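You operate a simulated robot arm through the tools that you are given. There is no shell and no other tool. Be economical: measure what you need, move in short steps, check, and stop when the job is done.

You run a simulated robot arm. Do the job below in one go: nothing can be reset, and whatever is moved stays where it is left.

TASK
Pump 20 litres of blue from the tote to the drums.
Fine: open the line, set the dial and prime till the pot window is full, two strokes over at most, before the start; end with the pump off and the board's valves shut; leave the tote side as it is.
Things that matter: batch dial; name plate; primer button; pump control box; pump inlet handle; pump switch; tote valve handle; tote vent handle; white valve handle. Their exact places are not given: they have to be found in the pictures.

Only the result counts: the job must be done as asked and must still hold three seconds after the hand-in. Knocking over, shifting, dropping, spilling or breaking anything else fails it.

THE ROBOT
A 6-joint arm with a fingered hand, on a carriage that runs on a rail from [0.018, 1.316] to [-0.011, -0.823] (x, y) and turns from -194 to 138 degrees about z. Base frame: it is fixed where the carriage stands at the start and does not move with it; the origin is on the floor, on the carriage's upright axis, x ahead of it, y to its left, z up. Lengths are in m, angles in degrees, forces in N, time in s.
Its first joint turns from -166.0 to 166.0 degrees. Places, roughly: batch dial [1, 0.1, 1.2]; name plate [-5, -2.3, 0]; primer button [1, -0.1, 0.9]; pump control box [1.1, 0.1, 1]; pump inlet handle [0.9, 0.1, 0.8]; pump switch [1, 0.1, 1]; tote valve handle [0.6, 0.9, 0.5]; tote vent handle [0.6, 1.1, 1.1]; white valve handle [1, -0.9, 0.8]. Payload 4 kg.
Tool frame: the origin (TCP) lies between the finger pads and is the grasp point; the fingertips stand 0.026 m ahead of it; z points along the fingers, y is the line along which they close. The gripper opens to 0.132 m. The gripper's body begins 0.073 m behind the TCP. The gripper is a hand of 4 fingers: y runs from the thumb to the fingers, the wrist lies at [0, 0, -0.239] in the tool frame, and closing takes about 1.5 s.
Orientation is that of the tool frame in the base frame, as [roll, pitch, yaw] about the fixed x, y, z axes, in that order (R = Rz(yaw) Ry(pitch) Rx(roll)). With the fingers straight down and closing along the base's y, the tool's x points along the base's -x, its y along +y and its z along -z.

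THE INTERFACE
- The arm moves only by the tool step_arm. Its argument "commands" is a list of rows, each an object (a shift or turn left out is 0, a gripper value left out holds the last) with "translation": the shift along the tool's x, y, z in cm, a list of three; "rot": the turn, a rotation vector about the tool's x, y, z in degrees, a list of three; "jaw": the finger opening in cm, from 0 to 13.2. In form: [{"translation": [x, y, z], "rot": [wx, wy, wz], "jaw": jaw}, ...]. A call has 1 to 12 rows; each row is the pose to reach, as a shift and turn from the pose commanded when the call began, along the tool's axes at that moment. A row lasts 0.2 s, in which the tool goes at most 0.05 m and 8.6 degrees; a call with a longer step from one row to the next is refused whole, and so is a gripper value outside its range. A pose out of reach is approached as far as the arm can. The call stops where the force on the tool passes 40 N (or 10 N more than at its start, if that is more) or the arm is blocked; 0.2 s more then pass. The fingers move at their own pace (about 0.045 m/s each) and stop on an object; they squeeze with about 26 N. The grip force told is the motor's: it shows also when the fingers shut on nothing. Time passes only in rows, and 0.2 s behind the last, so rows that repeat a pose let the fingers close. It gives the time, the measured TCP pose, the force on the tool (base axes), the opening and the grip force at its end, in the units of the frame above (readings bear some noise), with the torque about the TCP (base axes, N m) and any sound that the robot's microphone picked up.
- Cameras (640 x 400 px; columns grow to the right, rows downward): "scene" is now at [0.25, 0.1252, 1.4928]; the picture's right is [-0.55, -0.83, 0.00], its down [-0.30, 0.20, -0.93] and it looks along [0.78, -0.52, -0.36] (base axes); focal length 214 px, centre (320, 200). "wrist" rides on the gripper at [0.068, 0.002, -0.097] in the tool frame; the picture's right is [-0.03, 1.00, 0.00], its down [-0.82, -0.02, -0.58] and it looks along [-0.58, -0.01, 0.82] (tool axes); focal length 270 px, centre (320, 200).
- snapshot(camera): a new picture of that camera. No time passes.
- move_column(by): slides the trunk up (or, below 0, down) by that many m; the arm and the scene camera ride with it, the base frame stays. It gives what a move gives, with no picture.
- base_move(legs): drives the robot by 1 to 6 legs, each [ahead, left, turn to the left] in m, m and degrees, along the robot's own axes; the way and the turn of a leg run together, so that a leg with both is an arc; at most 1.5 m and 180 degrees a leg. The arm and the cameras ride along, it lands a little off, and it stops where it bumps. It keeps to its track: a leg is cut to what the track allows. It gives what a move gives.
- hand_shape(shape): the hand has 4 fingers and takes this shape, open, in about a second: jaw (thumb against the fingers, like two jaws); tri (thumb and two fingers); tip (a fingertip pinch); poke (one finger out to press); point (the index stretched); flat (the hand flat); cup (the hand cupped); fist (a fist). The gripper value then closes the fingers along that shape, each until it touches; the sizes above hold for jaw. It gives what a move gives, with no picture.
- turn_head(pan, tilt): turns the head with the scene camera to pan (to the left, within 143 degrees either way) and tilt (down, from -29 to 69), counted from straight ahead of the robot. It gives what a move gives.
- locate(camera, pixels): for up to 12 pixels [column, row] of the newest picture of that camera ("zoom" is the newest enlarged one), the place [x, y, z] in the base frame of the surface seen there, good to about 0.003 m, but the place of the scene camera against the robot may be out by one fixed shift of up to 0.025 m in any direction. No time passes.
- close_up(camera, box): a new picture of the part [left, top, right, bottom] of that camera's present view, enlarged. No time passes.
- finish_job(): hands the job in; it is judged then, once.

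Go step by step. Measure first, check grasps and placings, and put right what went wrong. The budget is 80 turns and 52 pictures, counting those below and the enlarged ones. Unless the task says otherwise, let go and move clear before handing in, and close with one line.

The tools are called after "Call:" as name(argument=value, ...) on one line, values as JSON. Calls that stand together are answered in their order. step_arm: Moves the arm, as the interface text tells. Its arguments: {"type":"object","properties":{"commands":{"type":"array","items":{"type":"object","properties":{"translation":{"type":"array","items":{"type":"number"}},"rot":{"type":"array","items":{"type":"number"}},"jaw":{"type":"number"}}}}},"required":["commands"]} The other tools are called the same way: move_column (by) slides the trunk up or down; hand_shape (shape) gives the hand a shape; base_move (legs) drives the base; turn_head (pan, tilt) turns the head that bears the scene camera; snapshot (camera) takes a picture; locate (camera, pixels) gives the place of the surface under pixels of a picture; close_up (camera, box) takes an enlarged picture of a part of a camera's view; finish_job () hands the job in.

At the start:

```text
t: 0.0
position: [0.5633, -0.2686, 1.5197]
tcp_rot: [-180.0, 0.0, 179.9]
force: [0.1, 0.4, 0.5]
ft_torque: [-0.02, -0.01, 0.0]
grip_width: 0.1321
grasp_force: 0.0
shape: jaw
trunk travel left (down, up): [-0.465, 0.164]
robot x, y, heading: [-0.0003, 0.001, 0.0]
head pan, tilt: [-33.7, 21.2]
```

scene: 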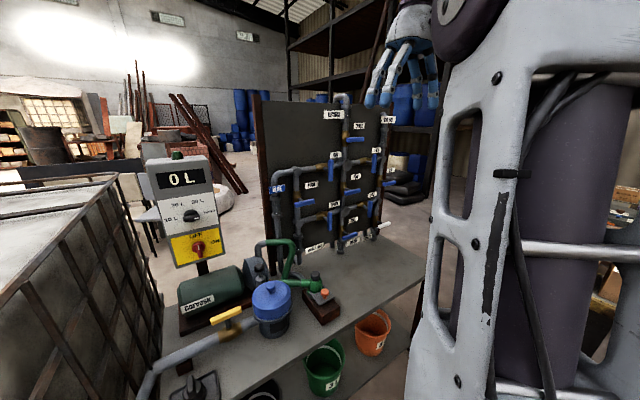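
wrist: 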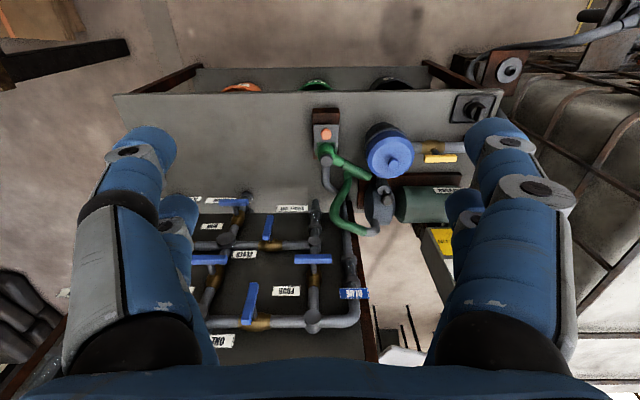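

The first pictures show the pump box, the blue-topped pot and a board of pipes with labelled valves. I'll take enlarged views to read the labels.

Call:
close_up(camera="scene", box=[255, 90, 415, 260])

Call:
close_up(camera="scene", box=[140, 150, 350, 345])

```text
2.35 times, centred on (335, 175) of scene
```

zoom: 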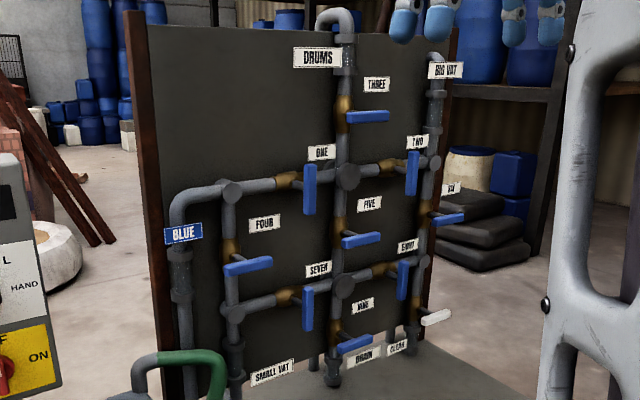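

```text
2.05 times, centred on (245, 248) of scene
```

zoom: 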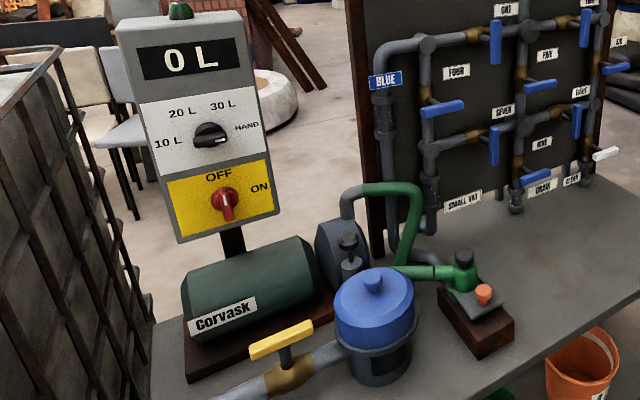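

The board appears to run BLUE → ONE → THREE → DRUMS, and every handle seems to lie across its pipe. Next I'll look straight ahead at the pump and towards the tote.

Call:
turn_head(pan=10, tilt=35)

Call:
snapshot(camera="scene")

Call:
turn_head(pan=75, tilt=35)

Call:
snapshot(camera="scene")

```text
t: 1.1
position: [0.5626, -0.2682, 1.5199]
tcp_rot: [-180.0, 0.0, -179.9]
force: [0.0, -0.2, 0.2]
ft_torque: [-0.01, -0.03, -0.01]
grip_width: 0.1317
grasp_force: 0.0
shape: jaw
trunk travel left (down, up): [-0.465, 0.164]
robot x, y, heading: [-0.0037, 0.0008, 0.1]
head pan, tilt: [10.0, 35.0]
```

```text
47 pictures are left
```

scene: 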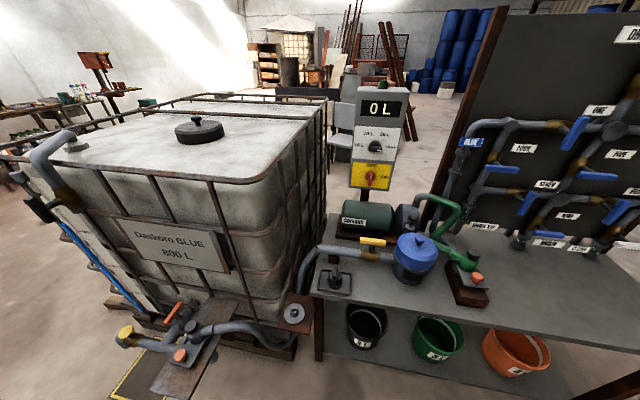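

```text
t: 2.5
position: [0.5641, -0.2685, 1.5198]
tcp_rot: [-180.0, 0.0, -180.0]
force: [-0.1, -0.2, 0.1]
ft_torque: [0.0, -0.01, -0.01]
grip_width: 0.1319
grasp_force: 0.1
shape: jaw
trunk travel left (down, up): [-0.465, 0.164]
robot x, y, heading: [0.0005, 0.0013, 0.1]
head pan, tilt: [75.0, 35.0]
```

```text
46 pictures are left
```

scene: 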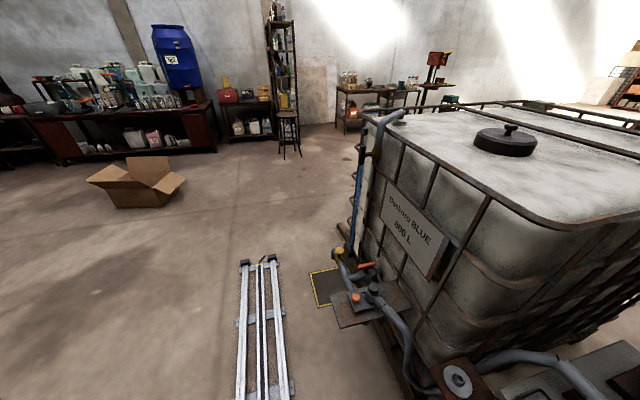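

The tote holds BLUE, and its valve group (around pixel 170,330) is to be left as it is. I'll now look for the name plate behind the robot.

Call:
turn_head(pan=-143, tilt=10)

Call:
snapshot(camera="scene")

```text
t: 5.6
position: [0.5642, -0.2668, 1.5203]
tcp_rot: [-180.0, 0.0, -179.9]
force: [-0.2, 0.7, -0.1]
ft_torque: [0.01, 0.0, -0.02]
grip_width: 0.1321
grasp_force: 0.0
shape: jaw
trunk travel left (down, up): [-0.465, 0.164]
robot x, y, heading: [0.0006, -0.001, 0.1]
head pan, tilt: [-143.0, 10.0]
```

```text
45 pictures are left
```

scene: 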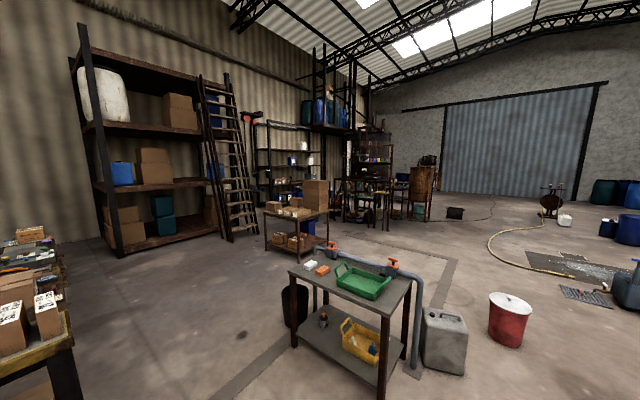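

The name plate should be near pixel (370,220). I'll enlarge that part.

Call:
close_up(camera="scene", box=[310, 170, 440, 251])

Call:
turn_head(pan=0, tilt=30)

Call:
close_up(camera="scene", box=[280, 80, 480, 300])

```text
4.92 times, centred on (375, 210) of scene
```

zoom: 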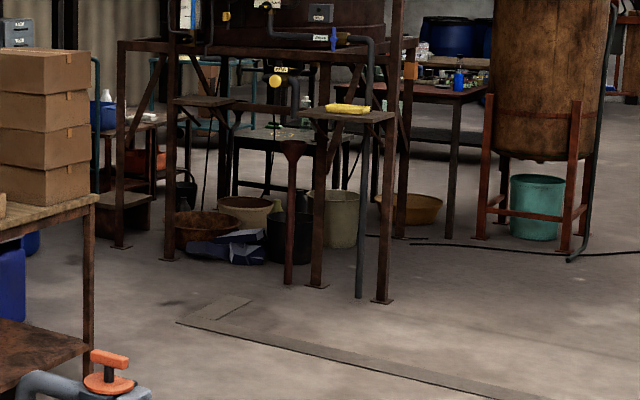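

```text
t: 7.9
position: [0.5634, -0.2672, 1.5194]
tcp_rot: [180.0, 0.1, -180.0]
force: [-0.1, 0.4, -0.1]
ft_torque: [0.0, 0.0, 0.03]
grip_width: 0.1317
grasp_force: 0.1
shape: jaw
trunk travel left (down, up): [-0.465, 0.164]
robot x, y, heading: [0.0021, 0.0002, 0.2]
head pan, tilt: [0.0, 30.0]
```

```text
1.82 times, centred on (380, 190) of scene
```

zoom: 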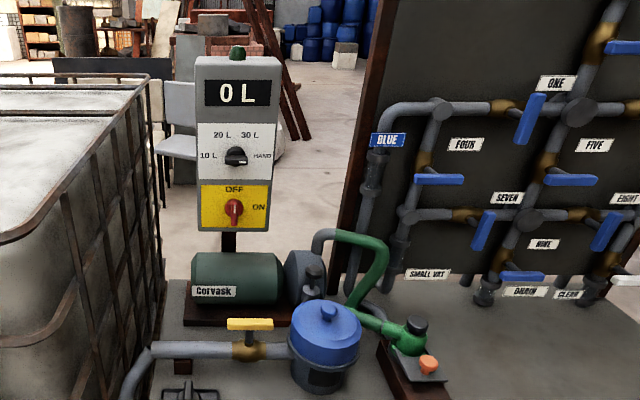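

The yellow inlet handle lies along its pipe, the dial points to HAND and the switch is at OFF. I'll measure all of these now.

Call:
locate(camera="zoom", pixels=[[236, 157], [233, 209], [250, 324], [320, 380], [428, 362], [537, 98], [522, 142], [500, 107], [200, 160], [272, 160], [205, 215], [266, 215]])

Call:
turn_head(pan=-35, tilt=20)

Call:
close_up(camera="scene", box=[260, 80, 420, 260])

Call:
locate(camera="zoom", pixels=[[308, 165], [309, 210], [350, 117], [382, 116], [344, 100], [290, 182], [345, 178], [400, 200], [320, 80], [385, 83], [322, 155], [222, 190]])

```text
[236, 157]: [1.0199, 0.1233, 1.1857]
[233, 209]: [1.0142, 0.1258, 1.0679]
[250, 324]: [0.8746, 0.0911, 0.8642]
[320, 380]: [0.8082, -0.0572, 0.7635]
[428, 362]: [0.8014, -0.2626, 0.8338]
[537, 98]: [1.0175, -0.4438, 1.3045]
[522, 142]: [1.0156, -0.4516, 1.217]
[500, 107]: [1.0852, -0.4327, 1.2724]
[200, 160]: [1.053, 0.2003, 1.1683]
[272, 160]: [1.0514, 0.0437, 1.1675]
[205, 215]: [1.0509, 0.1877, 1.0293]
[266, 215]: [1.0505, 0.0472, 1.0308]
```

```text
t: 8.9
position: [0.5631, -0.2677, 1.5202]
tcp_rot: [-180.0, 0.1, -180.0]
force: [0.2, 1.8, -0.3]
ft_torque: [0.03, -0.01, 0.01]
grip_width: 0.1318
grasp_force: 0.1
shape: jaw
trunk travel left (down, up): [-0.465, 0.164]
robot x, y, heading: [0.001, -0.0024, -0.1]
head pan, tilt: [-35.0, 20.0]
```

```text
2.22 times, centred on (340, 170) of scene
```

zoom: 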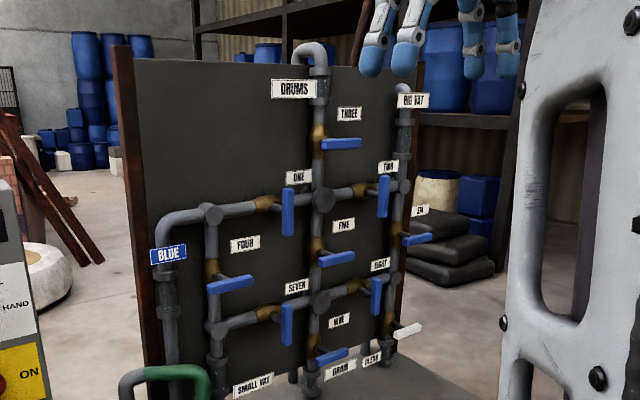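

```text
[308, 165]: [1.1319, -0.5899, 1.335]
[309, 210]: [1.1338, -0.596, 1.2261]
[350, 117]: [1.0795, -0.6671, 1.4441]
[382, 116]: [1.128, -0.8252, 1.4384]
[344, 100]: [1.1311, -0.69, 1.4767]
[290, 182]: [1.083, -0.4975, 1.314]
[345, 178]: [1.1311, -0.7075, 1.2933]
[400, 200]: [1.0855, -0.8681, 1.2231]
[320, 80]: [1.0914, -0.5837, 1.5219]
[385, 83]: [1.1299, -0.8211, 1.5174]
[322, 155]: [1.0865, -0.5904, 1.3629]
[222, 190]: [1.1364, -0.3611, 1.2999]
```

The board stands at x≈1.13 and faces the robot. I'll measure the ONE and THREE handles and their neighbours.

Call:
locate(camera="zoom", pixels=[[325, 145], [342, 144], [358, 142], [319, 130], [288, 192], [288, 210], [288, 232], [263, 203], [336, 259], [384, 198], [318, 95], [230, 284]])

Call:
close_up(camera="scene", box=[310, 100, 375, 200])

```text
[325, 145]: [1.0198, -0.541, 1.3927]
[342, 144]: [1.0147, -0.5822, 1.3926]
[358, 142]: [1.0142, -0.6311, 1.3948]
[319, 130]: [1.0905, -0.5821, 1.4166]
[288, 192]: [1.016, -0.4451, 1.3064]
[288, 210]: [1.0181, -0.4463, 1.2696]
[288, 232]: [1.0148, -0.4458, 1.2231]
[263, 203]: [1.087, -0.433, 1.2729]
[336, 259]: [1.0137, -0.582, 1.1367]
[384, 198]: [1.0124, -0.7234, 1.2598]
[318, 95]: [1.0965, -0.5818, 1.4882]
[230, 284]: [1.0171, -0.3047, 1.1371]
```

```text
4.00 times, centred on (342, 150) of scene
```

zoom: 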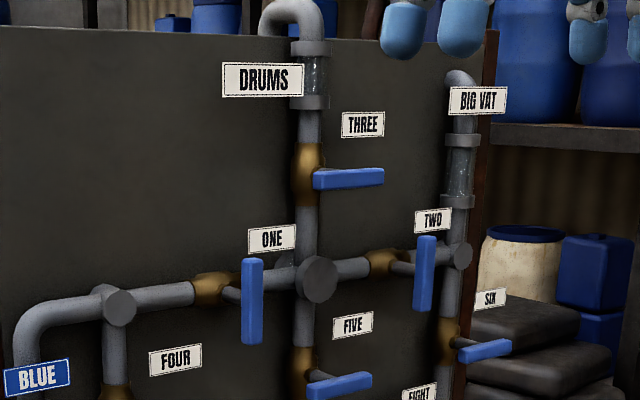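

ONE's bar is upright, centred near (1.016,-0.446,1.265). THREE's bar is level, centred near (1.014,-0.585,1.393). I'll slide along the rail and turn the hand to point forward.

Call:
base_move(legs=[[0, -0.3, 0]])

Call:
step_arm(commands=[{"translation": [-2, 0, 0.5], "rot": [0, -8.2, 0]}, {"translation": [-4.5, 0, 1], "rot": [0, -16.4, 0]}, {"translation": [-7, 0, 1.5], "rot": [0, -24.6, 0]}, {"translation": [-9, 0, 2], "rot": [0, -32.8, 0]}, {"translation": [-11.5, 0, 3], "rot": [0, -41, 0]}, {"translation": [-14, 0, 4], "rot": [0, -49.2, 0]}, {"translation": [-16.5, 0, 5], "rot": [0, -57.4, 0]}, {"translation": [-19, 0, 6], "rot": [0, -65.6, 0]}, {"translation": [-21.5, 0, 7], "rot": [0, -73.8, 0]}, {"translation": [-24, 0, 8], "rot": [0, -82, 0]}, {"translation": [-26, 0, 9], "rot": [0, -90, 0]}, {"translation": [-26, 0, 9], "rot": [0, -90, 0]}])

Call:
snapshot(camera="wrist")

```text
t: 10.9
position: [0.5581, -0.574, 1.5208]
tcp_rot: [-180.0, 0.0, 179.8]
force: [-0.2, -0.1, 0.1]
ft_torque: [0.01, -0.03, -0.02]
grip_width: 0.132
grasp_force: 0.1
shape: jaw
trunk travel left (down, up): [-0.465, 0.164]
robot x, y, heading: [-0.0054, -0.3038, -0.3]
head pan, tilt: [-35.0, 20.0]
```

```text
t: 13.6
position: [0.8158, -0.5654, 1.5334]
tcp_rot: [172.4, 78.8, 171.9]
force: [-0.1, 0.2, -0.2]
ft_torque: [0.01, 0.04, 0.02]
grip_width: 0.1318
grasp_force: 0.1
shape: jaw
out of reach, approached as far as the arm can: row 9, 10, 11, 12
trunk travel left (down, up): [-0.465, 0.164]
robot x, y, heading: [-0.0031, -0.303, -0.1]
head pan, tilt: [-35.0, 20.0]
```

```text
40 pictures are left
```

wrist: 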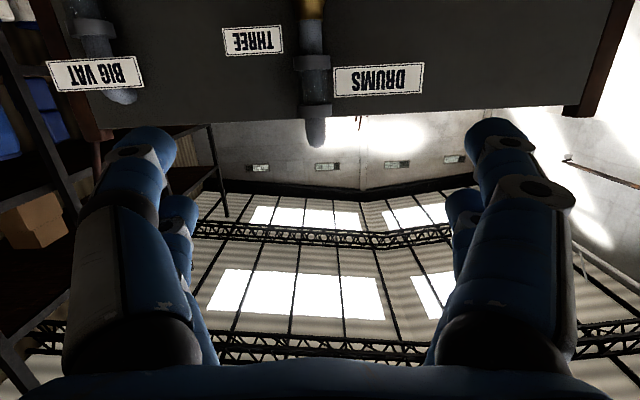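

The hand points forward but stopped 11° short of level. I'll lower it towards THREE's height and see whether it levels out.

Call:
step_arm(commands=[{"translation": [4, 0, 0]}, {"translation": [8, 0, 0]}, {"translation": [12, 0, 0]}, {"translation": [12, 0, 0]}])

```text
t: 14.6
position: [0.8053, -0.5485, 1.4945]
tcp_rot: [169.8, 75.3, 168.3]
force: [-0.6, -0.2, 0.7]
ft_torque: [0.02, -0.02, 0.01]
grip_width: 0.1319
grasp_force: 0.0
shape: jaw
out of reach, approached as far as the arm can: row 1, 2, 3, 4
trunk travel left (down, up): [-0.465, 0.164]
robot x, y, heading: [-0.0073, -0.3025, -0.2]
head pan, tilt: [-35.0, 20.0]
```

Lowering made it worse. Reaching further out should straighten the forearm, so I'll move ahead while levelling.

Call:
step_arm(commands=[{"translation": [0, 0, 4], "rot": [0, 0, 0]}, {"translation": [0, 0, 8], "rot": [0, 0, 0]}, {"translation": [0, 0, 11], "rot": [0, 0, 0]}, {"translation": [0, 0, 11], "rot": [0, 0, 0]}])

```text
t: 15.6
position: [0.9116, -0.5509, 1.4668]
tcp_rot: [169.6, 75.2, 168.3]
force: [0.5, 0.6, 0.4]
ft_torque: [0.01, 0.0, 0.03]
grip_width: 0.1319
grasp_force: 0.2
shape: jaw
trunk travel left (down, up): [-0.465, 0.164]
robot x, y, heading: [-0.0038, -0.3034, -0.2]
head pan, tilt: [-35.0, 20.0]
```

Call:
step_arm(commands=[{"rot": [0, -7, 0]}, {"rot": [0, -14, 0]}, {"rot": [0, -14, 0]}])

```text
t: 16.4
position: [0.9122, -0.5513, 1.4677]
tcp_rot: [169.7, 75.1, 168.2]
force: [0.5, 1.0, 0.0]
ft_torque: [0.0, -0.02, 0.03]
grip_width: 0.1316
grasp_force: 0.1
shape: jaw
out of reach, approached as far as the arm can: row 1, 2, 3
trunk travel left (down, up): [-0.465, 0.164]
robot x, y, heading: [-0.004, -0.3033, -0.5]
head pan, tilt: [-35.0, 20.0]
```

It still won't level here. I'll try raising the hand instead.

Call:
step_arm(commands=[{"translation": [-4, 0, 0], "rot": [0, -4, 0]}, {"translation": [-8, 0, 0], "rot": [0, -8, 0]}, {"translation": [-12, 0, 0], "rot": [0, -12, 0]}, {"translation": [-12, 0, 0], "rot": [0, -15, 0]}])

Call:
turn_head(pan=-45, tilt=10)

Call:
snapshot(camera="scene")

```text
t: 17.4
position: [0.9479, -0.5611, 1.5988]
tcp_rot: [95.0, 87.1, 93.2]
force: [-0.5, 0.2, 0.1]
ft_torque: [0.0, 0.02, 0.0]
grip_width: 0.1318
grasp_force: 0.0
shape: jaw
out of reach, approached as far as the arm can: row 4
trunk travel left (down, up): [-0.465, 0.164]
robot x, y, heading: [-0.0081, -0.3049, -0.1]
head pan, tilt: [-35.0, 20.0]
```

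```text
t: 18.1
position: [0.9468, -0.5611, 1.5977]
tcp_rot: [96.4, 87.1, 94.6]
force: [0.2, 0.6, -0.2]
ft_torque: [-0.03, 0.03, 0.01]
grip_width: 0.1318
grasp_force: 0.2
shape: jaw
trunk travel left (down, up): [-0.465, 0.164]
robot x, y, heading: [-0.0038, -0.3047, -0.2]
head pan, tilt: [-45.0, 10.0]
```

```text
39 pictures are left
```

scene: 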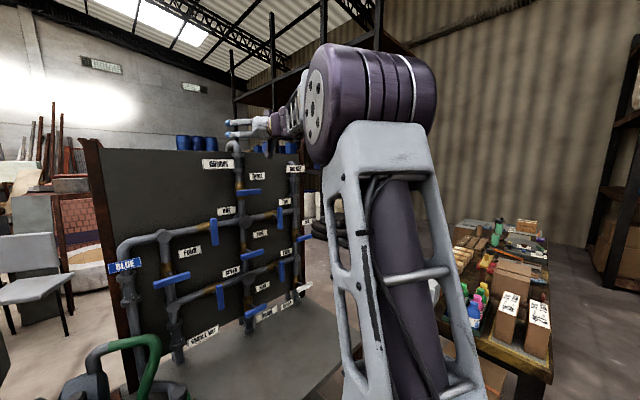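

The hand is almost level at this height, so lowering the trunk will bring it to the handles. I'll back off 6 cm first, then lower.

Call:
step_arm(commands=[{"translation": [0, 0, -3]}, {"translation": [0, 0, -6]}, {"translation": [0, 0, -6]}])

Call:
move_column(by=-0.33)

Call:
step_arm(commands=[{"translation": [0, 3, 0], "rot": [0, -1, 0]}, {"translation": [0, 7, 0], "rot": [0, -2, 0]}, {"translation": [0, 11, 0], "rot": [0, -3, 0]}, {"translation": [0, 11, 0], "rot": [0, -3, 0]}])

Call:
snapshot(camera="wrist")

```text
t: 18.9
position: [0.8909, -0.5609, 1.6164]
tcp_rot: [96.9, 87.1, 95.1]
force: [-0.4, 0.9, 0.4]
ft_torque: [-0.03, 0.0, -0.02]
grip_width: 0.1319
grasp_force: 0.0
shape: jaw
out of reach, approached as far as the arm can: row 1, 2, 3
trunk travel left (down, up): [-0.465, 0.164]
robot x, y, heading: [-0.0052, -0.3008, -0.5]
head pan, tilt: [-45.0, 10.0]
```

```text
t: 22.1
position: [0.9523, -0.5605, 1.2855]
tcp_rot: [96.8, 87.1, 95.1]
force: [0.6, -0.3, -0.7]
ft_torque: [0.03, -0.03, 0.0]
grip_width: 0.132
grasp_force: 0.0
shape: jaw
trunk travel left (down, up): [-0.135, 0.494]
robot x, y, heading: [-0.0027, -0.3058, -0.1]
head pan, tilt: [-45.0, 10.0]
```

```text
t: 23.1
position: [0.9566, -0.4502, 1.309]
tcp_rot: [59.3, 86.5, 57.3]
force: [-0.9, -0.3, 0.4]
ft_torque: [0.0, -0.01, 0.0]
grip_width: 0.1317
grasp_force: 0.0
shape: jaw
out of reach, approached as far as the arm can: row 1, 2, 3, 4
trunk travel left (down, up): [-0.135, 0.494]
robot x, y, heading: [-0.0031, -0.3032, -0.3]
head pan, tilt: [-45.0, 10.0]
```

```text
38 pictures are left
```

wrist: 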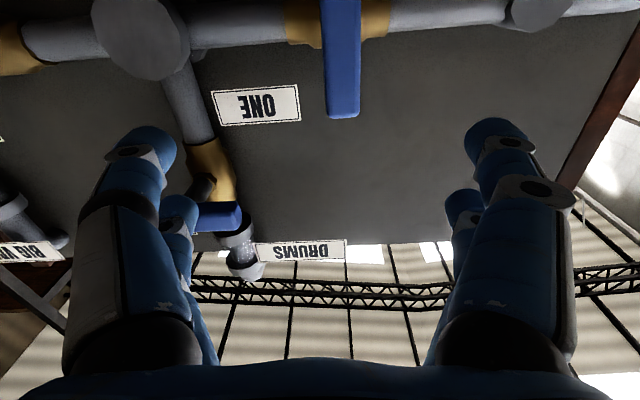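

The hand is level and facing ONE, whose upper tip is at (342,112). I'll take exact places from the wrist camera.

Call:
locate(camera="wrist", pixels=[[342, 108], [342, 60], [342, 20], [332, 60], [352, 60], [215, 215], [205, 225], [235, 210]])

```text
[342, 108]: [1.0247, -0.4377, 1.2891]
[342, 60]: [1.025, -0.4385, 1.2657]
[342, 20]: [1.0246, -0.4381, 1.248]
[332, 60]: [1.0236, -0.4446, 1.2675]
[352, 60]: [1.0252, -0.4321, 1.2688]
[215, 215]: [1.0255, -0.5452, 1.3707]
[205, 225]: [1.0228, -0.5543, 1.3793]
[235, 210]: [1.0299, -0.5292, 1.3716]
```

The wrist camera puts ONE's bar at y -0.438, face x 1.0245 and top z 1.290, so its centre is near z 1.243. I'll straddle and grip it.

Call:
step_arm(commands=[{"translation": [3.4, 0.5, 0]}, {"translation": [6.8, 1.1, 0]}, {"translation": [6.8, 1.1, 3.5]}, {"translation": [6.8, 1.1, 6.3]}, {"translation": [6.8, 1.1, 6.3]}])

Call:
snapshot(camera="wrist")

```text
t: 24.3
position: [1.036, -0.4401, 1.281]
tcp_rot: [72.4, 86.7, 70.5]
force: [0.1, -0.2, 0.7]
ft_torque: [0.01, 0.0, 0.0]
grip_width: 0.1317
grasp_force: 0.1
shape: jaw
out of reach, approached as far as the arm can: row 1, 2, 3, 4, 5
trunk travel left (down, up): [-0.135, 0.494]
robot x, y, heading: [-0.004, -0.3047, -0.4]
head pan, tilt: [-45.0, 10.0]
```

```text
37 pictures are left
```

wrist: 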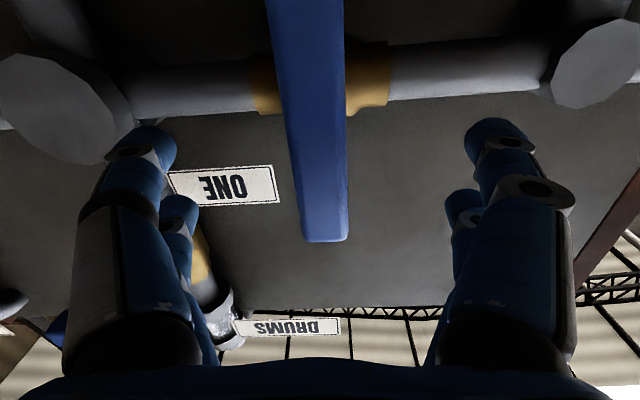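

The hand is 4 cm high because of the reach limit. I'll measure the bar's tip and the pipe, then lower the trunk.

Call:
locate(camera="wrist", pixels=[[325, 232], [310, 100], [305, 10], [200, 90], [260, 85], [360, 80], [372, 50], [372, 100]])

Call:
move_column(by=-0.04)

```text
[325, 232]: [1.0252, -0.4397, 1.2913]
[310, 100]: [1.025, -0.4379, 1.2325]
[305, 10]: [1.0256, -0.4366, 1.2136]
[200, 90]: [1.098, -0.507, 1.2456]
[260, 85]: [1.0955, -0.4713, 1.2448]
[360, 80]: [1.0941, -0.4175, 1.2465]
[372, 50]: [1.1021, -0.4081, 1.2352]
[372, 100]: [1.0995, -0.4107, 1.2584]
```

```text
t: 25.1
position: [1.0279, -0.4391, 1.2421]
tcp_rot: [72.1, 86.6, 70.2]
force: [-0.9, -0.2, 1.1]
ft_torque: [0.01, -0.03, 0.03]
grip_width: 0.132
grasp_force: 0.0
shape: jaw
trunk travel left (down, up): [-0.095, 0.534]
robot x, y, heading: [-0.0065, -0.3036, -0.3]
head pan, tilt: [-45.0, 10.0]
```

The TCP is now at (1.028,-0.439,1.242), on the stem axis. I'll close on the bar.

Call:
step_arm(commands=[{"jaw": 0}, {"jaw": 0}, {"jaw": 0}, {"jaw": 0}, {"jaw": 0}, {"jaw": 0}, {"jaw": 0}, {"jaw": 0}, {"jaw": 0}])

Call:
step_arm(commands=[{"rot": [0, 0, 5]}, {"rot": [0, 0, 10]}, {"rot": [0, 0, 10]}])

```text
t: 27.1
position: [1.0274, -0.4397, 1.2413]
tcp_rot: [72.4, 86.7, 70.5]
force: [8.9, -1.6, 3.3]
ft_torque: [-0.04, -0.09, -0.04]
grip_width: 0.0148
grasp_force: 26.0
shape: jaw
trunk travel left (down, up): [-0.095, 0.534]
robot x, y, heading: [-0.0021, -0.3048, 0.1]
head pan, tilt: [-45.0, 10.0]
```

```text
t: 27.9
position: [1.028, -0.4395, 1.2408]
tcp_rot: [86.0, 76.9, 84.1]
force: [9.8, -0.1, -0.3]
ft_torque: [-1.18, 0.05, -0.03]
grip_width: 0.0145
grasp_force: 26.1
shape: jaw
trunk travel left (down, up): [-0.095, 0.534]
robot x, y, heading: [-0.0021, -0.3005, -0.4]
head pan, tilt: [-45.0, 10.0]
```

The grip is on the bar (1.5 cm) and it turned 10° against 1.2 N m. I'll turn further the same way and watch the torque.

Call:
step_arm(commands=[{"rot": [0, 0, 8]}, {"rot": [0, 0, 16]}, {"rot": [0, 0, 16]}])

Call:
close_up(camera="scene", box=[100, 120, 320, 320])

```text
t: 28.8
position: [1.0301, -0.4399, 1.2397]
tcp_rot: [88.2, 60.9, 86.5]
force: [13.7, -1.4, -3.1]
ft_torque: [-2.53, 0.64, -0.22]
grip_width: 0.0145
grasp_force: 26.3
shape: jaw
trunk travel left (down, up): [-0.095, 0.534]
robot x, y, heading: [-0.0062, -0.3041, -0.0]
head pan, tilt: [-45.0, 10.0]
```

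```text
2.00 times, centred on (210, 220) of scene
```

zoom: 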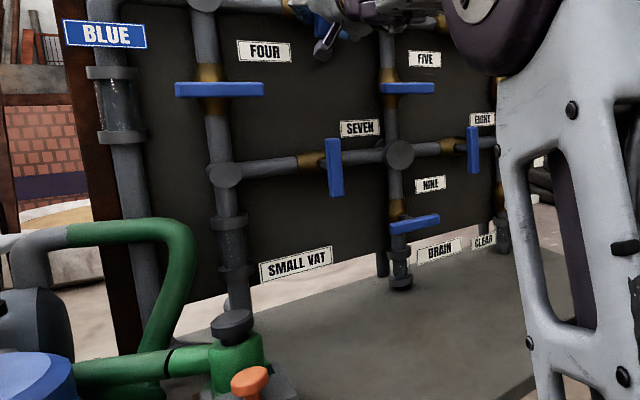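

The torque has doubled, which may mean a stop. I'll check the bar's angle against the hand.

Call:
snapshot(camera="wrist")

```text
35 pictures are left
```

wrist: 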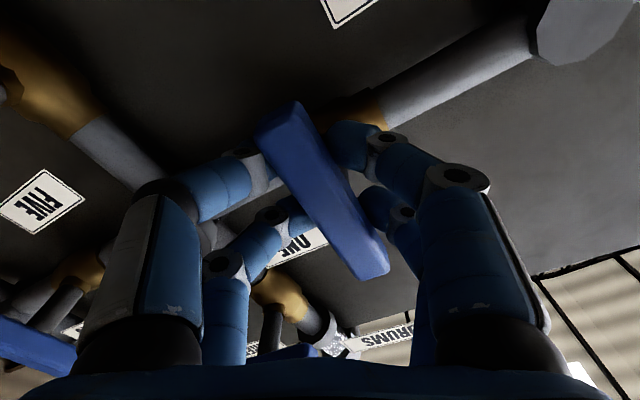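

The bar stayed square to the pipe, so the stop is on this side. I'll turn the other way.

Call:
step_arm(commands=[{"rot": [0, 0, -8]}, {"rot": [0, 0, -16]}, {"rot": [0, 0, -24]}, {"rot": [0, 0, -32]}, {"rot": [0, 0, -40]}, {"rot": [0, 0, -46]}, {"rot": [0, 0, -46]}])

```text
t: 30.1
position: [1.0397, -0.4409, 1.2472]
tcp_rot: [-91.6, 75.2, -93.9]
force: [27.9, -6.0, -1.7]
ft_torque: [0.0, 0.06, -0.1]
grip_width: 0.0104
grasp_force: 26.1
shape: jaw
out of reach, approached as far as the arm can: row 4, 5, 6
trunk travel left (down, up): [-0.095, 0.534]
robot x, y, heading: [-0.0028, -0.302, -0.2]
head pan, tilt: [-45.0, 10.0]
stopped in row 6: the force on the tool passed its limit at 42 N (the readings are from after the stop); the commanded pose is now the measured one
```

The push was too far forward (28 N along x). I'll look before continuing.

Call:
snapshot(camera="wrist")

```text
34 pictures are left
```

wrist: 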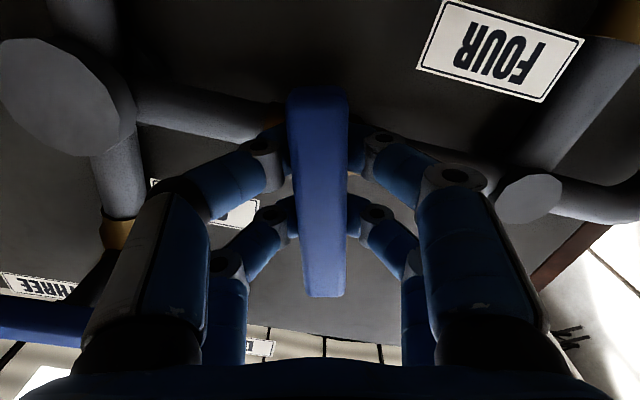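

The bar now turns with the hand, so this is the right direction. I'll continue while easing back 1 cm.

Call:
step_arm(commands=[{"translation": [0, 0, -1.0]}, {"translation": [0, 0, -1.0], "rot": [0, 0, -8]}, {"translation": [0, 0, -1.0], "rot": [0, 0, -16]}, {"translation": [0, 0, -1.0], "rot": [0, 0, -24]}, {"translation": [0, 0, -1.0], "rot": [0, 0, -24]}])

```text
t: 30.4
position: [1.0405, -0.4387, 1.2452]
tcp_rot: [-91.9, 75.3, -94.1]
force: [38.4, -4.9, 9.5]
ft_torque: [0.01, -0.06, -0.15]
grip_width: 0.0102
grasp_force: 25.9
shape: jaw
trunk travel left (down, up): [-0.095, 0.534]
robot x, y, heading: [-0.0066, -0.3045, -0.5]
head pan, tilt: [-45.0, 10.0]
stopped in row 1: the force on the tool passed its limit at 53 N (the readings are from after the stop); the commanded pose is now the measured one
```

The fingers have hooked behind the bar, and pulling back only adds force. I'll open, reposition at x≈1.02 and regrip.

Call:
step_arm(commands=[{"jaw": 6}, {"jaw": 6}, {"jaw": 6}, {"jaw": 6}, {"translation": [0, 0, -1], "jaw": 6}, {"translation": [0, 0, -1.9], "jaw": 6}, {"translation": [0, 0, -1.9], "jaw": 6}])

Call:
snapshot(camera="wrist")

```text
t: 32.0
position: [1.0182, -0.438, 1.2499]
tcp_rot: [-93.6, 75.4, -95.8]
force: [-0.2, -0.4, -0.7]
ft_torque: [0.01, -0.03, -0.04]
grip_width: 0.0597
grasp_force: 0.0
shape: jaw
trunk travel left (down, up): [-0.095, 0.534]
robot x, y, heading: [0.0017, -0.3035, -0.4]
head pan, tilt: [-45.0, 10.0]
```

```text
33 pictures are left
```

wrist: 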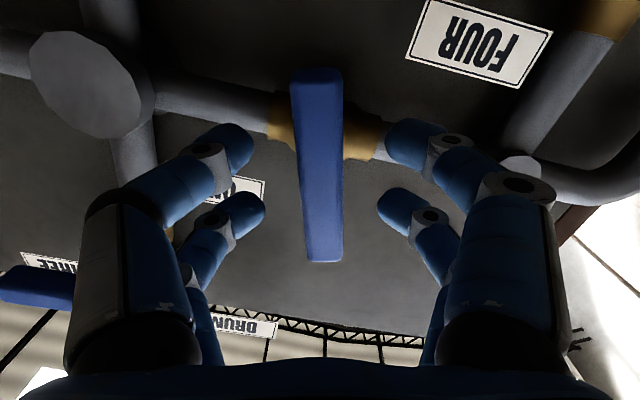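

The bar is 15° round. I'll use the fingers as a loose fork (opening 2 cm) and keep turning.

Call:
step_arm(commands=[{"translation": [0, 0, 0.4], "jaw": 2}, {"translation": [0, 0, 0.4], "jaw": 2}, {"translation": [0, 0, 0.4], "jaw": 2}, {"translation": [0, 0, 0.4], "jaw": 2}, {"translation": [0, 0, 0.4], "rot": [0, 0, -8]}, {"translation": [0, 0, 0.4], "rot": [0, 0, -16]}, {"translation": [0, 0, 0.4], "rot": [0, 0, -24]}, {"translation": [0, 0, 0.4], "rot": [0, 0, -32]}, {"translation": [0, 0, 0.4], "rot": [0, 0, -40]}, {"translation": [0, 0, 0.4], "rot": [0, 0, -40]}])

```text
t: 34.2
position: [1.035, -0.4095, 1.2709]
tcp_rot: [-92.0, 35.5, -95.4]
force: [-0.3, -0.1, 0.7]
ft_torque: [-0.02, -0.02, 0.02]
grip_width: 0.0205
grasp_force: 0.0
shape: jaw
out of reach, approached as far as the arm can: row 5, 6, 7, 8, 9, 10
trunk travel left (down, up): [-0.095, 0.534]
robot x, y, heading: [-0.0084, -0.3069, 0.1]
head pan, tilt: [-45.0, 10.0]
```

Call:
snapshot(camera="wrist")

```text
32 pictures are left
```

wrist: 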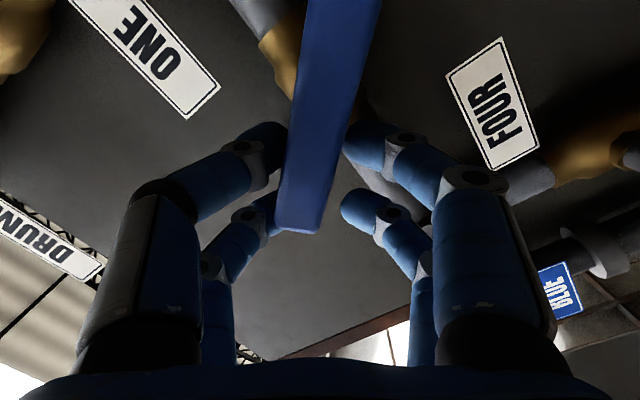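

The bar is following, but the hand drifted 4 cm along it because of the low-reach limit. I'll lower the trunk a bit and carry on.

Call:
move_column(by=-0.03)

Call:
step_arm(commands=[{"translation": [1.5, 0, -1.0]}, {"translation": [3, 0, -1.0]}, {"translation": [3, 0, -1.0]}])

```text
t: 35.0
position: [1.0275, -0.4104, 1.2424]
tcp_rot: [-92.0, 35.7, -95.4]
force: [3.1, -0.1, 9.2]
ft_torque: [-0.21, -0.07, 0.11]
grip_width: 0.0515
grasp_force: 7.8
shape: jaw
trunk travel left (down, up): [-0.065, 0.564]
robot x, y, heading: [-0.0069, -0.3056, -0.3]
head pan, tilt: [-45.0, 10.0]
```

```text
t: 35.3
position: [1.0219, -0.4091, 1.2476]
tcp_rot: [-91.0, 35.4, -95.2]
force: [35.0, 1.5, 29.6]
ft_torque: [-0.82, 0.49, 0.92]
grip_width: 0.0423
grasp_force: 26.3
shape: jaw
out of reach, approached as far as the arm can: row 1
trunk travel left (down, up): [-0.065, 0.564]
robot x, y, heading: [-0.0039, -0.302, -0.1]
head pan, tilt: [-45.0, 10.0]
stopped in row 1: the force on the tool passed its limit at 53 N (the readings are from after the stop); the commanded pose is now the measured one
```

The fingers are catching. I'll open, back off 5 cm and look again.

Call:
step_arm(commands=[{"jaw": 9}, {"jaw": 9}, {"jaw": 9}, {"jaw": 9}, {"jaw": 9}, {"translation": [0, 0, -3], "jaw": 9}, {"translation": [0, 0, -6], "jaw": 9}, {"translation": [0, 0, -6], "jaw": 9}])

Call:
snapshot(camera="wrist")

```text
t: 37.1
position: [0.9624, -0.413, 1.2492]
tcp_rot: [-91.2, 35.6, -98.5]
force: [-0.1, 0.7, -0.2]
ft_torque: [0.0, -0.02, 0.02]
grip_width: 0.09
grasp_force: 0.1
shape: jaw
out of reach, approached as far as the arm can: row 7, 8
trunk travel left (down, up): [-0.065, 0.564]
robot x, y, heading: [-0.0047, -0.308, -0.1]
head pan, tilt: [-45.0, 10.0]
```

```text
31 pictures are left
```

wrist: 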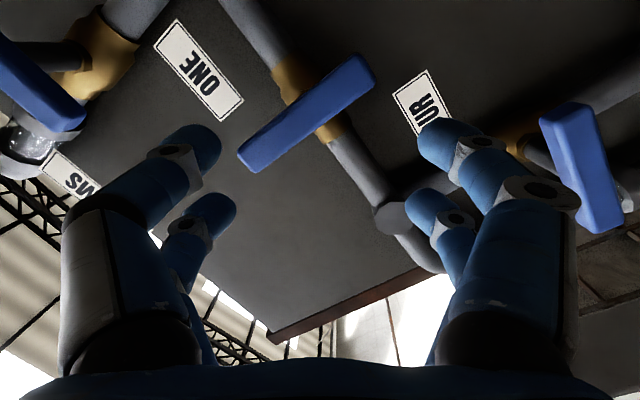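

Dropping the trunk turned the bar back to closed. Pushing the bar's tip round with one finger will be simpler, so I'll turn the hand upright and take the poke shape.

Call:
step_arm(commands=[{"rot": [0, 0, 8]}, {"rot": [0, 0, 16]}, {"rot": [0, 0, 24]}, {"rot": [0, 0, 32]}, {"rot": [0, 0, 40]}, {"rot": [0, 0, 48]}, {"rot": [0, 0, 54]}, {"rot": [0, 0, 54]}])

Call:
hand_shape(shape="poke")

Call:
snapshot(camera="wrist")

```text
t: 38.9
position: [0.9628, -0.4055, 1.2451]
tcp_rot: [-163.8, 88.6, -168.4]
force: [0.4, 0.0, 0.2]
ft_torque: [0.01, -0.01, 0.01]
grip_width: 0.0899
grasp_force: 0.0
shape: jaw
trunk travel left (down, up): [-0.065, 0.564]
robot x, y, heading: [-0.0026, -0.3047, -0.2]
head pan, tilt: [-45.0, 10.0]
```

```text
t: 39.8
position: [0.9629, -0.4064, 1.2446]
tcp_rot: [-160.6, 88.6, -165.2]
force: [-0.2, -0.1, -0.7]
ft_torque: [0.02, 0.01, 0.03]
grip_width: 0.0
grasp_force: 0.0
shape: poke
trunk travel left (down, up): [-0.065, 0.564]
robot x, y, heading: [-0.0072, -0.3024, -0.0]
head pan, tilt: [-45.0, 10.0]
```

```text
30 pictures are left
```

wrist: 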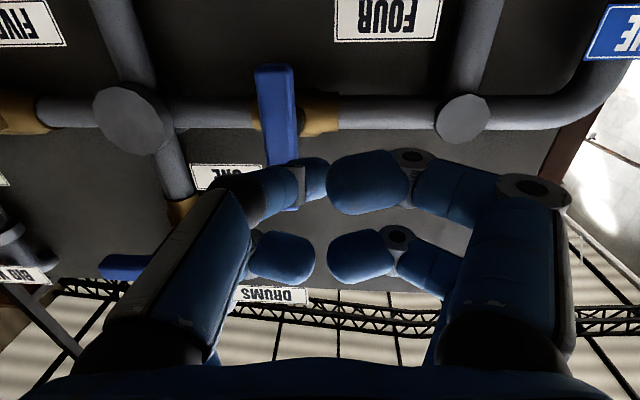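

The bar is upright again and the hand is level. I'll measure where the fingertips stand in this shape.

Call:
locate(camera="wrist", pixels=[[365, 165], [340, 185], [312, 175], [280, 258], [365, 258], [400, 165], [278, 100], [278, 75], [292, 195]])

Call:
turn_head(pan=-20, tilt=18)

Call:
close_up(camera="scene", box=[220, 40, 480, 240])

```text
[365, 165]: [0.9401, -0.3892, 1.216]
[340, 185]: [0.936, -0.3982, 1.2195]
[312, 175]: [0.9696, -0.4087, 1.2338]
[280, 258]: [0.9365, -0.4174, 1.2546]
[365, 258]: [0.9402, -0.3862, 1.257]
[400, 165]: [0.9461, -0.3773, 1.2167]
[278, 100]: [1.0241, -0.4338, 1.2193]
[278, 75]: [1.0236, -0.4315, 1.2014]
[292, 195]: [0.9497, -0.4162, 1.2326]
```

```text
t: 40.7
position: [0.9622, -0.4048, 1.2445]
tcp_rot: [-160.6, 88.6, -165.1]
force: [0.6, -1.1, -0.2]
ft_torque: [0.0, 0.03, 0.03]
grip_width: 0.0001
grasp_force: 0.0
shape: poke
trunk travel left (down, up): [-0.065, 0.564]
robot x, y, heading: [-0.0032, -0.3046, -0.2]
head pan, tilt: [-20.0, 18.0]
```

```text
2.00 times, centred on (350, 140) of scene
```

zoom: 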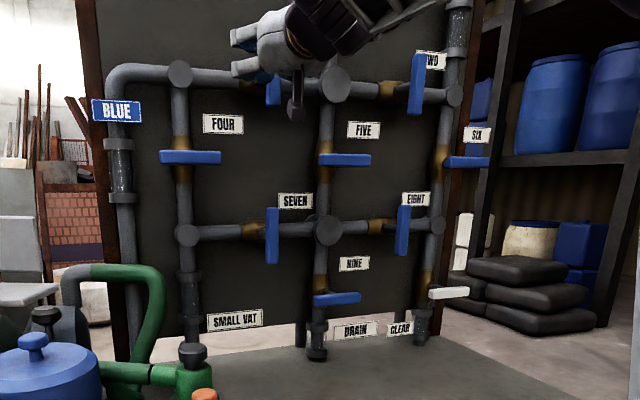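

In poke shape the finger's tip sits on the tool axis about 2.4 cm ahead of the TCP. I'll bring it to the right of ONE's upper tip, and then I'll check before pushing.

Call:
step_arm(commands=[{"translation": [-2, -3.5, 0.2]}, {"translation": [-4, -7, 0.5]}, {"translation": [-4, -6.5, 3]}, {"translation": [-3.94, -6.27, 5.98]}, {"translation": [-3.94, -6.27, 5.98]}])

Call:
snapshot(camera="wrist")

```text
t: 41.9
position: [1.0185, -0.472, 1.2836]
tcp_rot: [-160.0, 88.6, -164.6]
force: [0.4, -0.8, -0.2]
ft_torque: [-0.04, -0.01, 0.0]
grip_width: 0.0001
grasp_force: 0.0
shape: poke
trunk travel left (down, up): [-0.065, 0.564]
robot x, y, heading: [-0.0024, -0.3055, -0.4]
head pan, tilt: [-20.0, 18.0]
```

```text
28 pictures are left
```

wrist: 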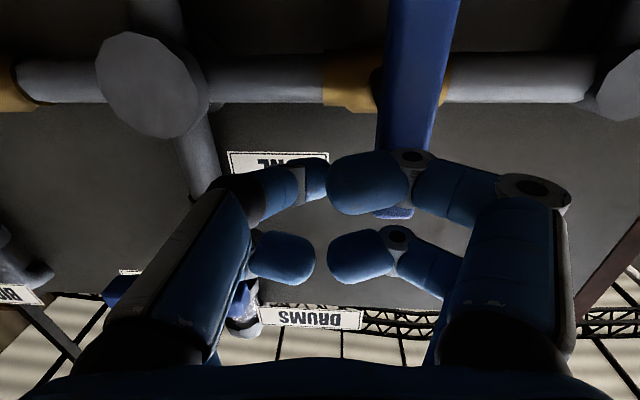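

The finger is in place right of the bar. I'll push along the arc.

Call:
step_arm(commands=[{"translation": [0.19, 1.89, -0.15]}, {"translation": [-0.22, 3.19, -0.26]}, {"translation": [-0.2, 4.1, -0.3]}, {"translation": [-0.03, 4.89, -0.39]}, {"translation": [0.4, 5.6, -0.44]}, {"translation": [0.86, 6.29, -0.49]}, {"translation": [1.4, 6.8, -0.5]}, {"translation": [1.96, 7.1, -0.52]}, {"translation": [2.76, 7.11, -0.52]}, {"translation": [2.76, 7.11, -0.52]}])

Call:
snapshot(camera="wrist")

```text
t: 43.9
position: [1.0121, -0.4021, 1.2686]
tcp_rot: [-79.1, 89.5, -83.9]
force: [-1.1, -3.0, 11.1]
ft_torque: [-0.1, -0.08, -0.05]
grip_width: 0.0
grasp_force: 0.0
shape: poke
trunk travel left (down, up): [-0.065, 0.564]
robot x, y, heading: [-0.0045, -0.3023, 0.0]
head pan, tilt: [-20.0, 18.0]
stopped in row 10: the force on the tool passed its limit at 43 N (the readings are from after the stop); the commanded pose is now the measured one
```

```text
27 pictures are left
```

wrist: 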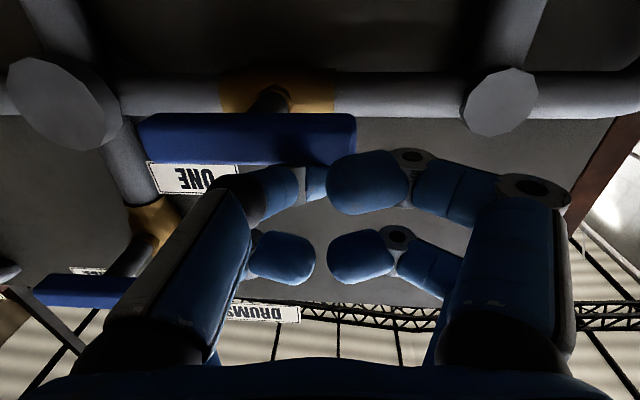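

ONE's bar now lies along its pipe against its stop, so it is open. Next I'll place the finger above the left tip of THREE's bar.

Call:
step_arm(commands=[{"translation": [-1, 0, -4]}, {"translation": [-4.5, -2, -4.5]}, {"translation": [-8, -5, -4.5]}, {"translation": [-11.5, -8.5, -4.5]}, {"translation": [-13, -12.5, -3]}, {"translation": [-13, -13.8, -1.5]}, {"translation": [-13, -13.86, 1.57]}, {"translation": [-13, -13.86, 1.57]}])

Call:
snapshot(camera="wrist")

```text
t: 45.7
position: [0.9929, -0.5428, 1.3697]
tcp_rot: [-116.2, 89.4, -120.9]
force: [-0.3, -0.4, -0.6]
ft_torque: [0.0, -0.01, -0.01]
grip_width: 0.0
grasp_force: 0.0
shape: poke
out of reach, approached as far as the arm can: row 5, 6, 7, 8
trunk travel left (down, up): [-0.065, 0.564]
robot x, y, heading: [-0.003, -0.3055, -0.1]
head pan, tilt: [-20.0, 18.0]
```

```text
26 pictures are left
```

wrist: 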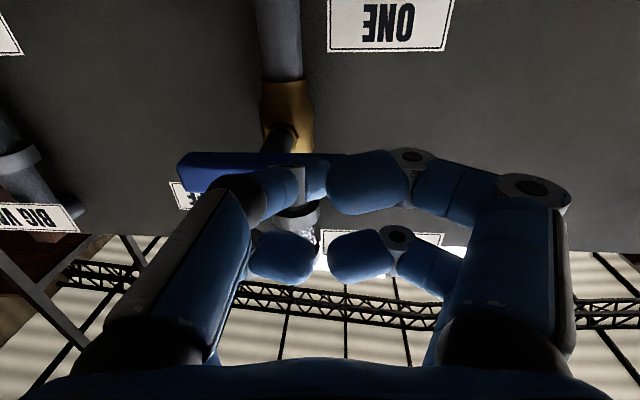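

The arm is at its upper limit here. I'll back off, raise the trunk and approach again.

Call:
step_arm(commands=[{"translation": [0, 0, -3]}, {"translation": [0, 0, -3]}])

Call:
move_column(by=0.1)

```text
t: 46.3
position: [0.9617, -0.5388, 1.3698]
tcp_rot: [-113.9, 89.4, -118.7]
force: [0.3, 0.4, -0.1]
ft_torque: [-0.04, -0.02, 0.02]
grip_width: 0.0001
grasp_force: 0.0
shape: poke
trunk travel left (down, up): [-0.065, 0.564]
robot x, y, heading: [-0.002, -0.3045, -0.1]
head pan, tilt: [-20.0, 18.0]
```

```text
t: 47.6
position: [0.9633, -0.5381, 1.4704]
tcp_rot: [-116.3, 89.4, -121.1]
force: [-0.3, 0.2, 0.4]
ft_torque: [0.0, 0.02, -0.01]
grip_width: 0.0
grasp_force: 0.0
shape: poke
trunk travel left (down, up): [-0.165, 0.464]
robot x, y, heading: [-0.0062, -0.3047, -0.4]
head pan, tilt: [-20.0, 18.0]
```

Call:
step_arm(commands=[{"translation": [3.5, 0.2, 0]}, {"translation": [7.0, 0.26, 0.7]}, {"translation": [7.02, 0.26, 5.3]}, {"translation": [7.92, 0.26, 5.3]}, {"translation": [8.7, 0.5, 5.3]}, {"translation": [9.56, 0.65, 5.27]}, {"translation": [10.9, 0.44, 5.28]}, {"translation": [11.7, 0.0, 5.3]}, {"translation": [12.33, -0.44, 5.36]}, {"translation": [13.1, -1.54, 5.45]}, {"translation": [13.1, -2.4, 5.5]}, {"translation": [13.1, -2.4, 5.5]}])

Call:
snapshot(camera="wrist")

```text
t: 50.2
position: [1.0128, -0.5641, 1.3426]
tcp_rot: [-104.1, 89.4, -108.4]
force: [-19.4, 30.4, 3.3]
ft_torque: [0.13, 0.01, 0.23]
grip_width: 0.0
grasp_force: 0.0
shape: poke
trunk travel left (down, up): [-0.165, 0.464]
robot x, y, heading: [-0.0058, -0.3023, -0.2]
head pan, tilt: [-20.0, 18.0]
```

```text
25 pictures are left
```

wrist: 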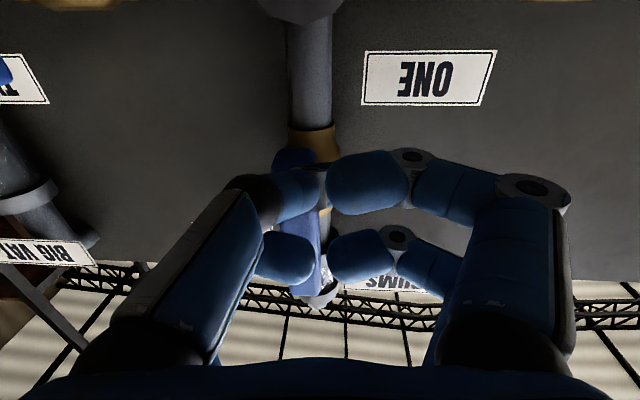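

THREE's bar stands upright along its pipe, with 30 N against its stop. I'll back off, drive towards the pump box and check the board.

Call:
step_arm(commands=[{"translation": [0, 1, -1]}, {"translation": [0, 1, -5]}, {"translation": [0, 1, -9]}, {"translation": [0, 1, -9]}])

Call:
turn_head(pan=-20, tilt=14)

Call:
snapshot(camera="scene")

```text
t: 51.2
position: [0.9253, -0.5515, 1.3394]
tcp_rot: [-121.0, 89.4, -125.9]
force: [-0.8, -0.2, 0.0]
ft_torque: [0.02, 0.02, 0.0]
grip_width: 0.0
grasp_force: 0.3
shape: poke
trunk travel left (down, up): [-0.165, 0.464]
robot x, y, heading: [-0.0032, -0.3049, -0.2]
head pan, tilt: [-20.0, 18.0]
```

```text
t: 51.9
position: [0.9257, -0.5518, 1.3396]
tcp_rot: [-118.0, 89.4, -122.8]
force: [0.1, -0.1, 0.6]
ft_torque: [-0.01, 0.0, 0.01]
grip_width: 0.0
grasp_force: 0.0
shape: poke
trunk travel left (down, up): [-0.165, 0.464]
robot x, y, heading: [-0.003, -0.3091, -0.1]
head pan, tilt: [-20.0, 14.0]
```

```text
24 pictures are left
```

scene: 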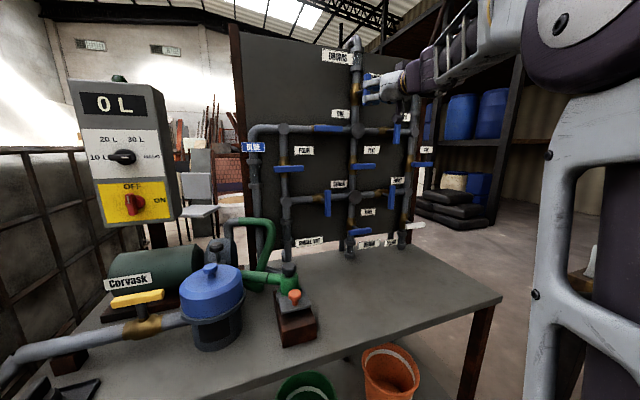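

ONE and THREE are open and the other handles are unchanged. I'll drive along to face the control box and lower the trunk.

Call:
base_move(legs=[[0, 0.68, 0]])

Call:
move_column(by=-0.16)

Call:
snapshot(camera="wrist")

Call:
turn_head(pan=-25, tilt=20)

Call:
snapshot(camera="scene")

```text
t: 55.6
position: [0.9372, 0.1375, 1.3385]
tcp_rot: [-118.2, 89.4, -122.4]
force: [-0.1, 0.1, -0.1]
ft_torque: [-0.01, -0.03, 0.02]
grip_width: 0.0001
grasp_force: 0.1
shape: poke
trunk travel left (down, up): [-0.165, 0.464]
robot x, y, heading: [0.004, 0.3778, 0.3]
head pan, tilt: [-20.0, 14.0]
```

```text
t: 57.5
position: [0.9379, 0.1384, 1.1787]
tcp_rot: [-118.0, 89.4, -122.0]
force: [0.3, -0.5, 0.9]
ft_torque: [0.04, -0.02, -0.04]
grip_width: 0.0
grasp_force: 0.0
shape: poke
trunk travel left (down, up): [-0.005, 0.624]
robot x, y, heading: [0.004, 0.3734, 0.6]
head pan, tilt: [-20.0, 14.0]
```

```text
23 pictures are left
```

wrist: 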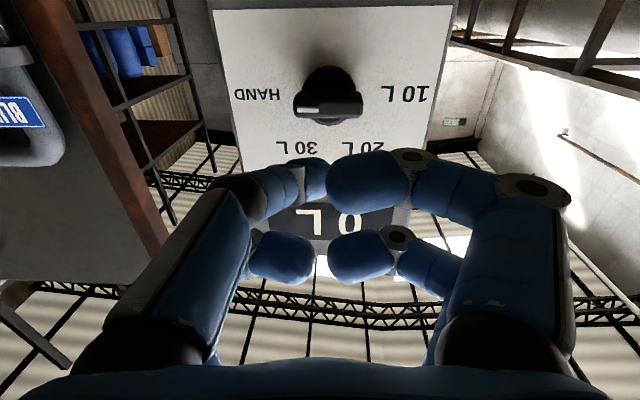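

```text
t: 58.1
position: [0.9371, 0.1381, 1.1801]
tcp_rot: [-118.2, 89.4, -122.5]
force: [0.1, 0.1, -0.3]
ft_torque: [-0.02, 0.0, 0.01]
grip_width: 0.0002
grasp_force: 0.2
shape: poke
trunk travel left (down, up): [-0.005, 0.624]
robot x, y, heading: [0.0047, 0.375, 0.4]
head pan, tilt: [-25.0, 20.0]
```

```text
22 pictures are left
```

scene: 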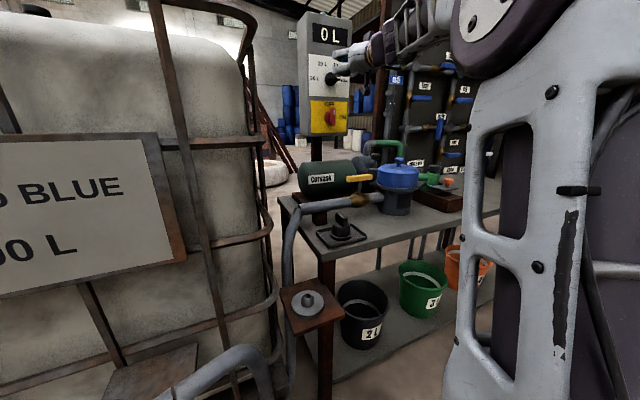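

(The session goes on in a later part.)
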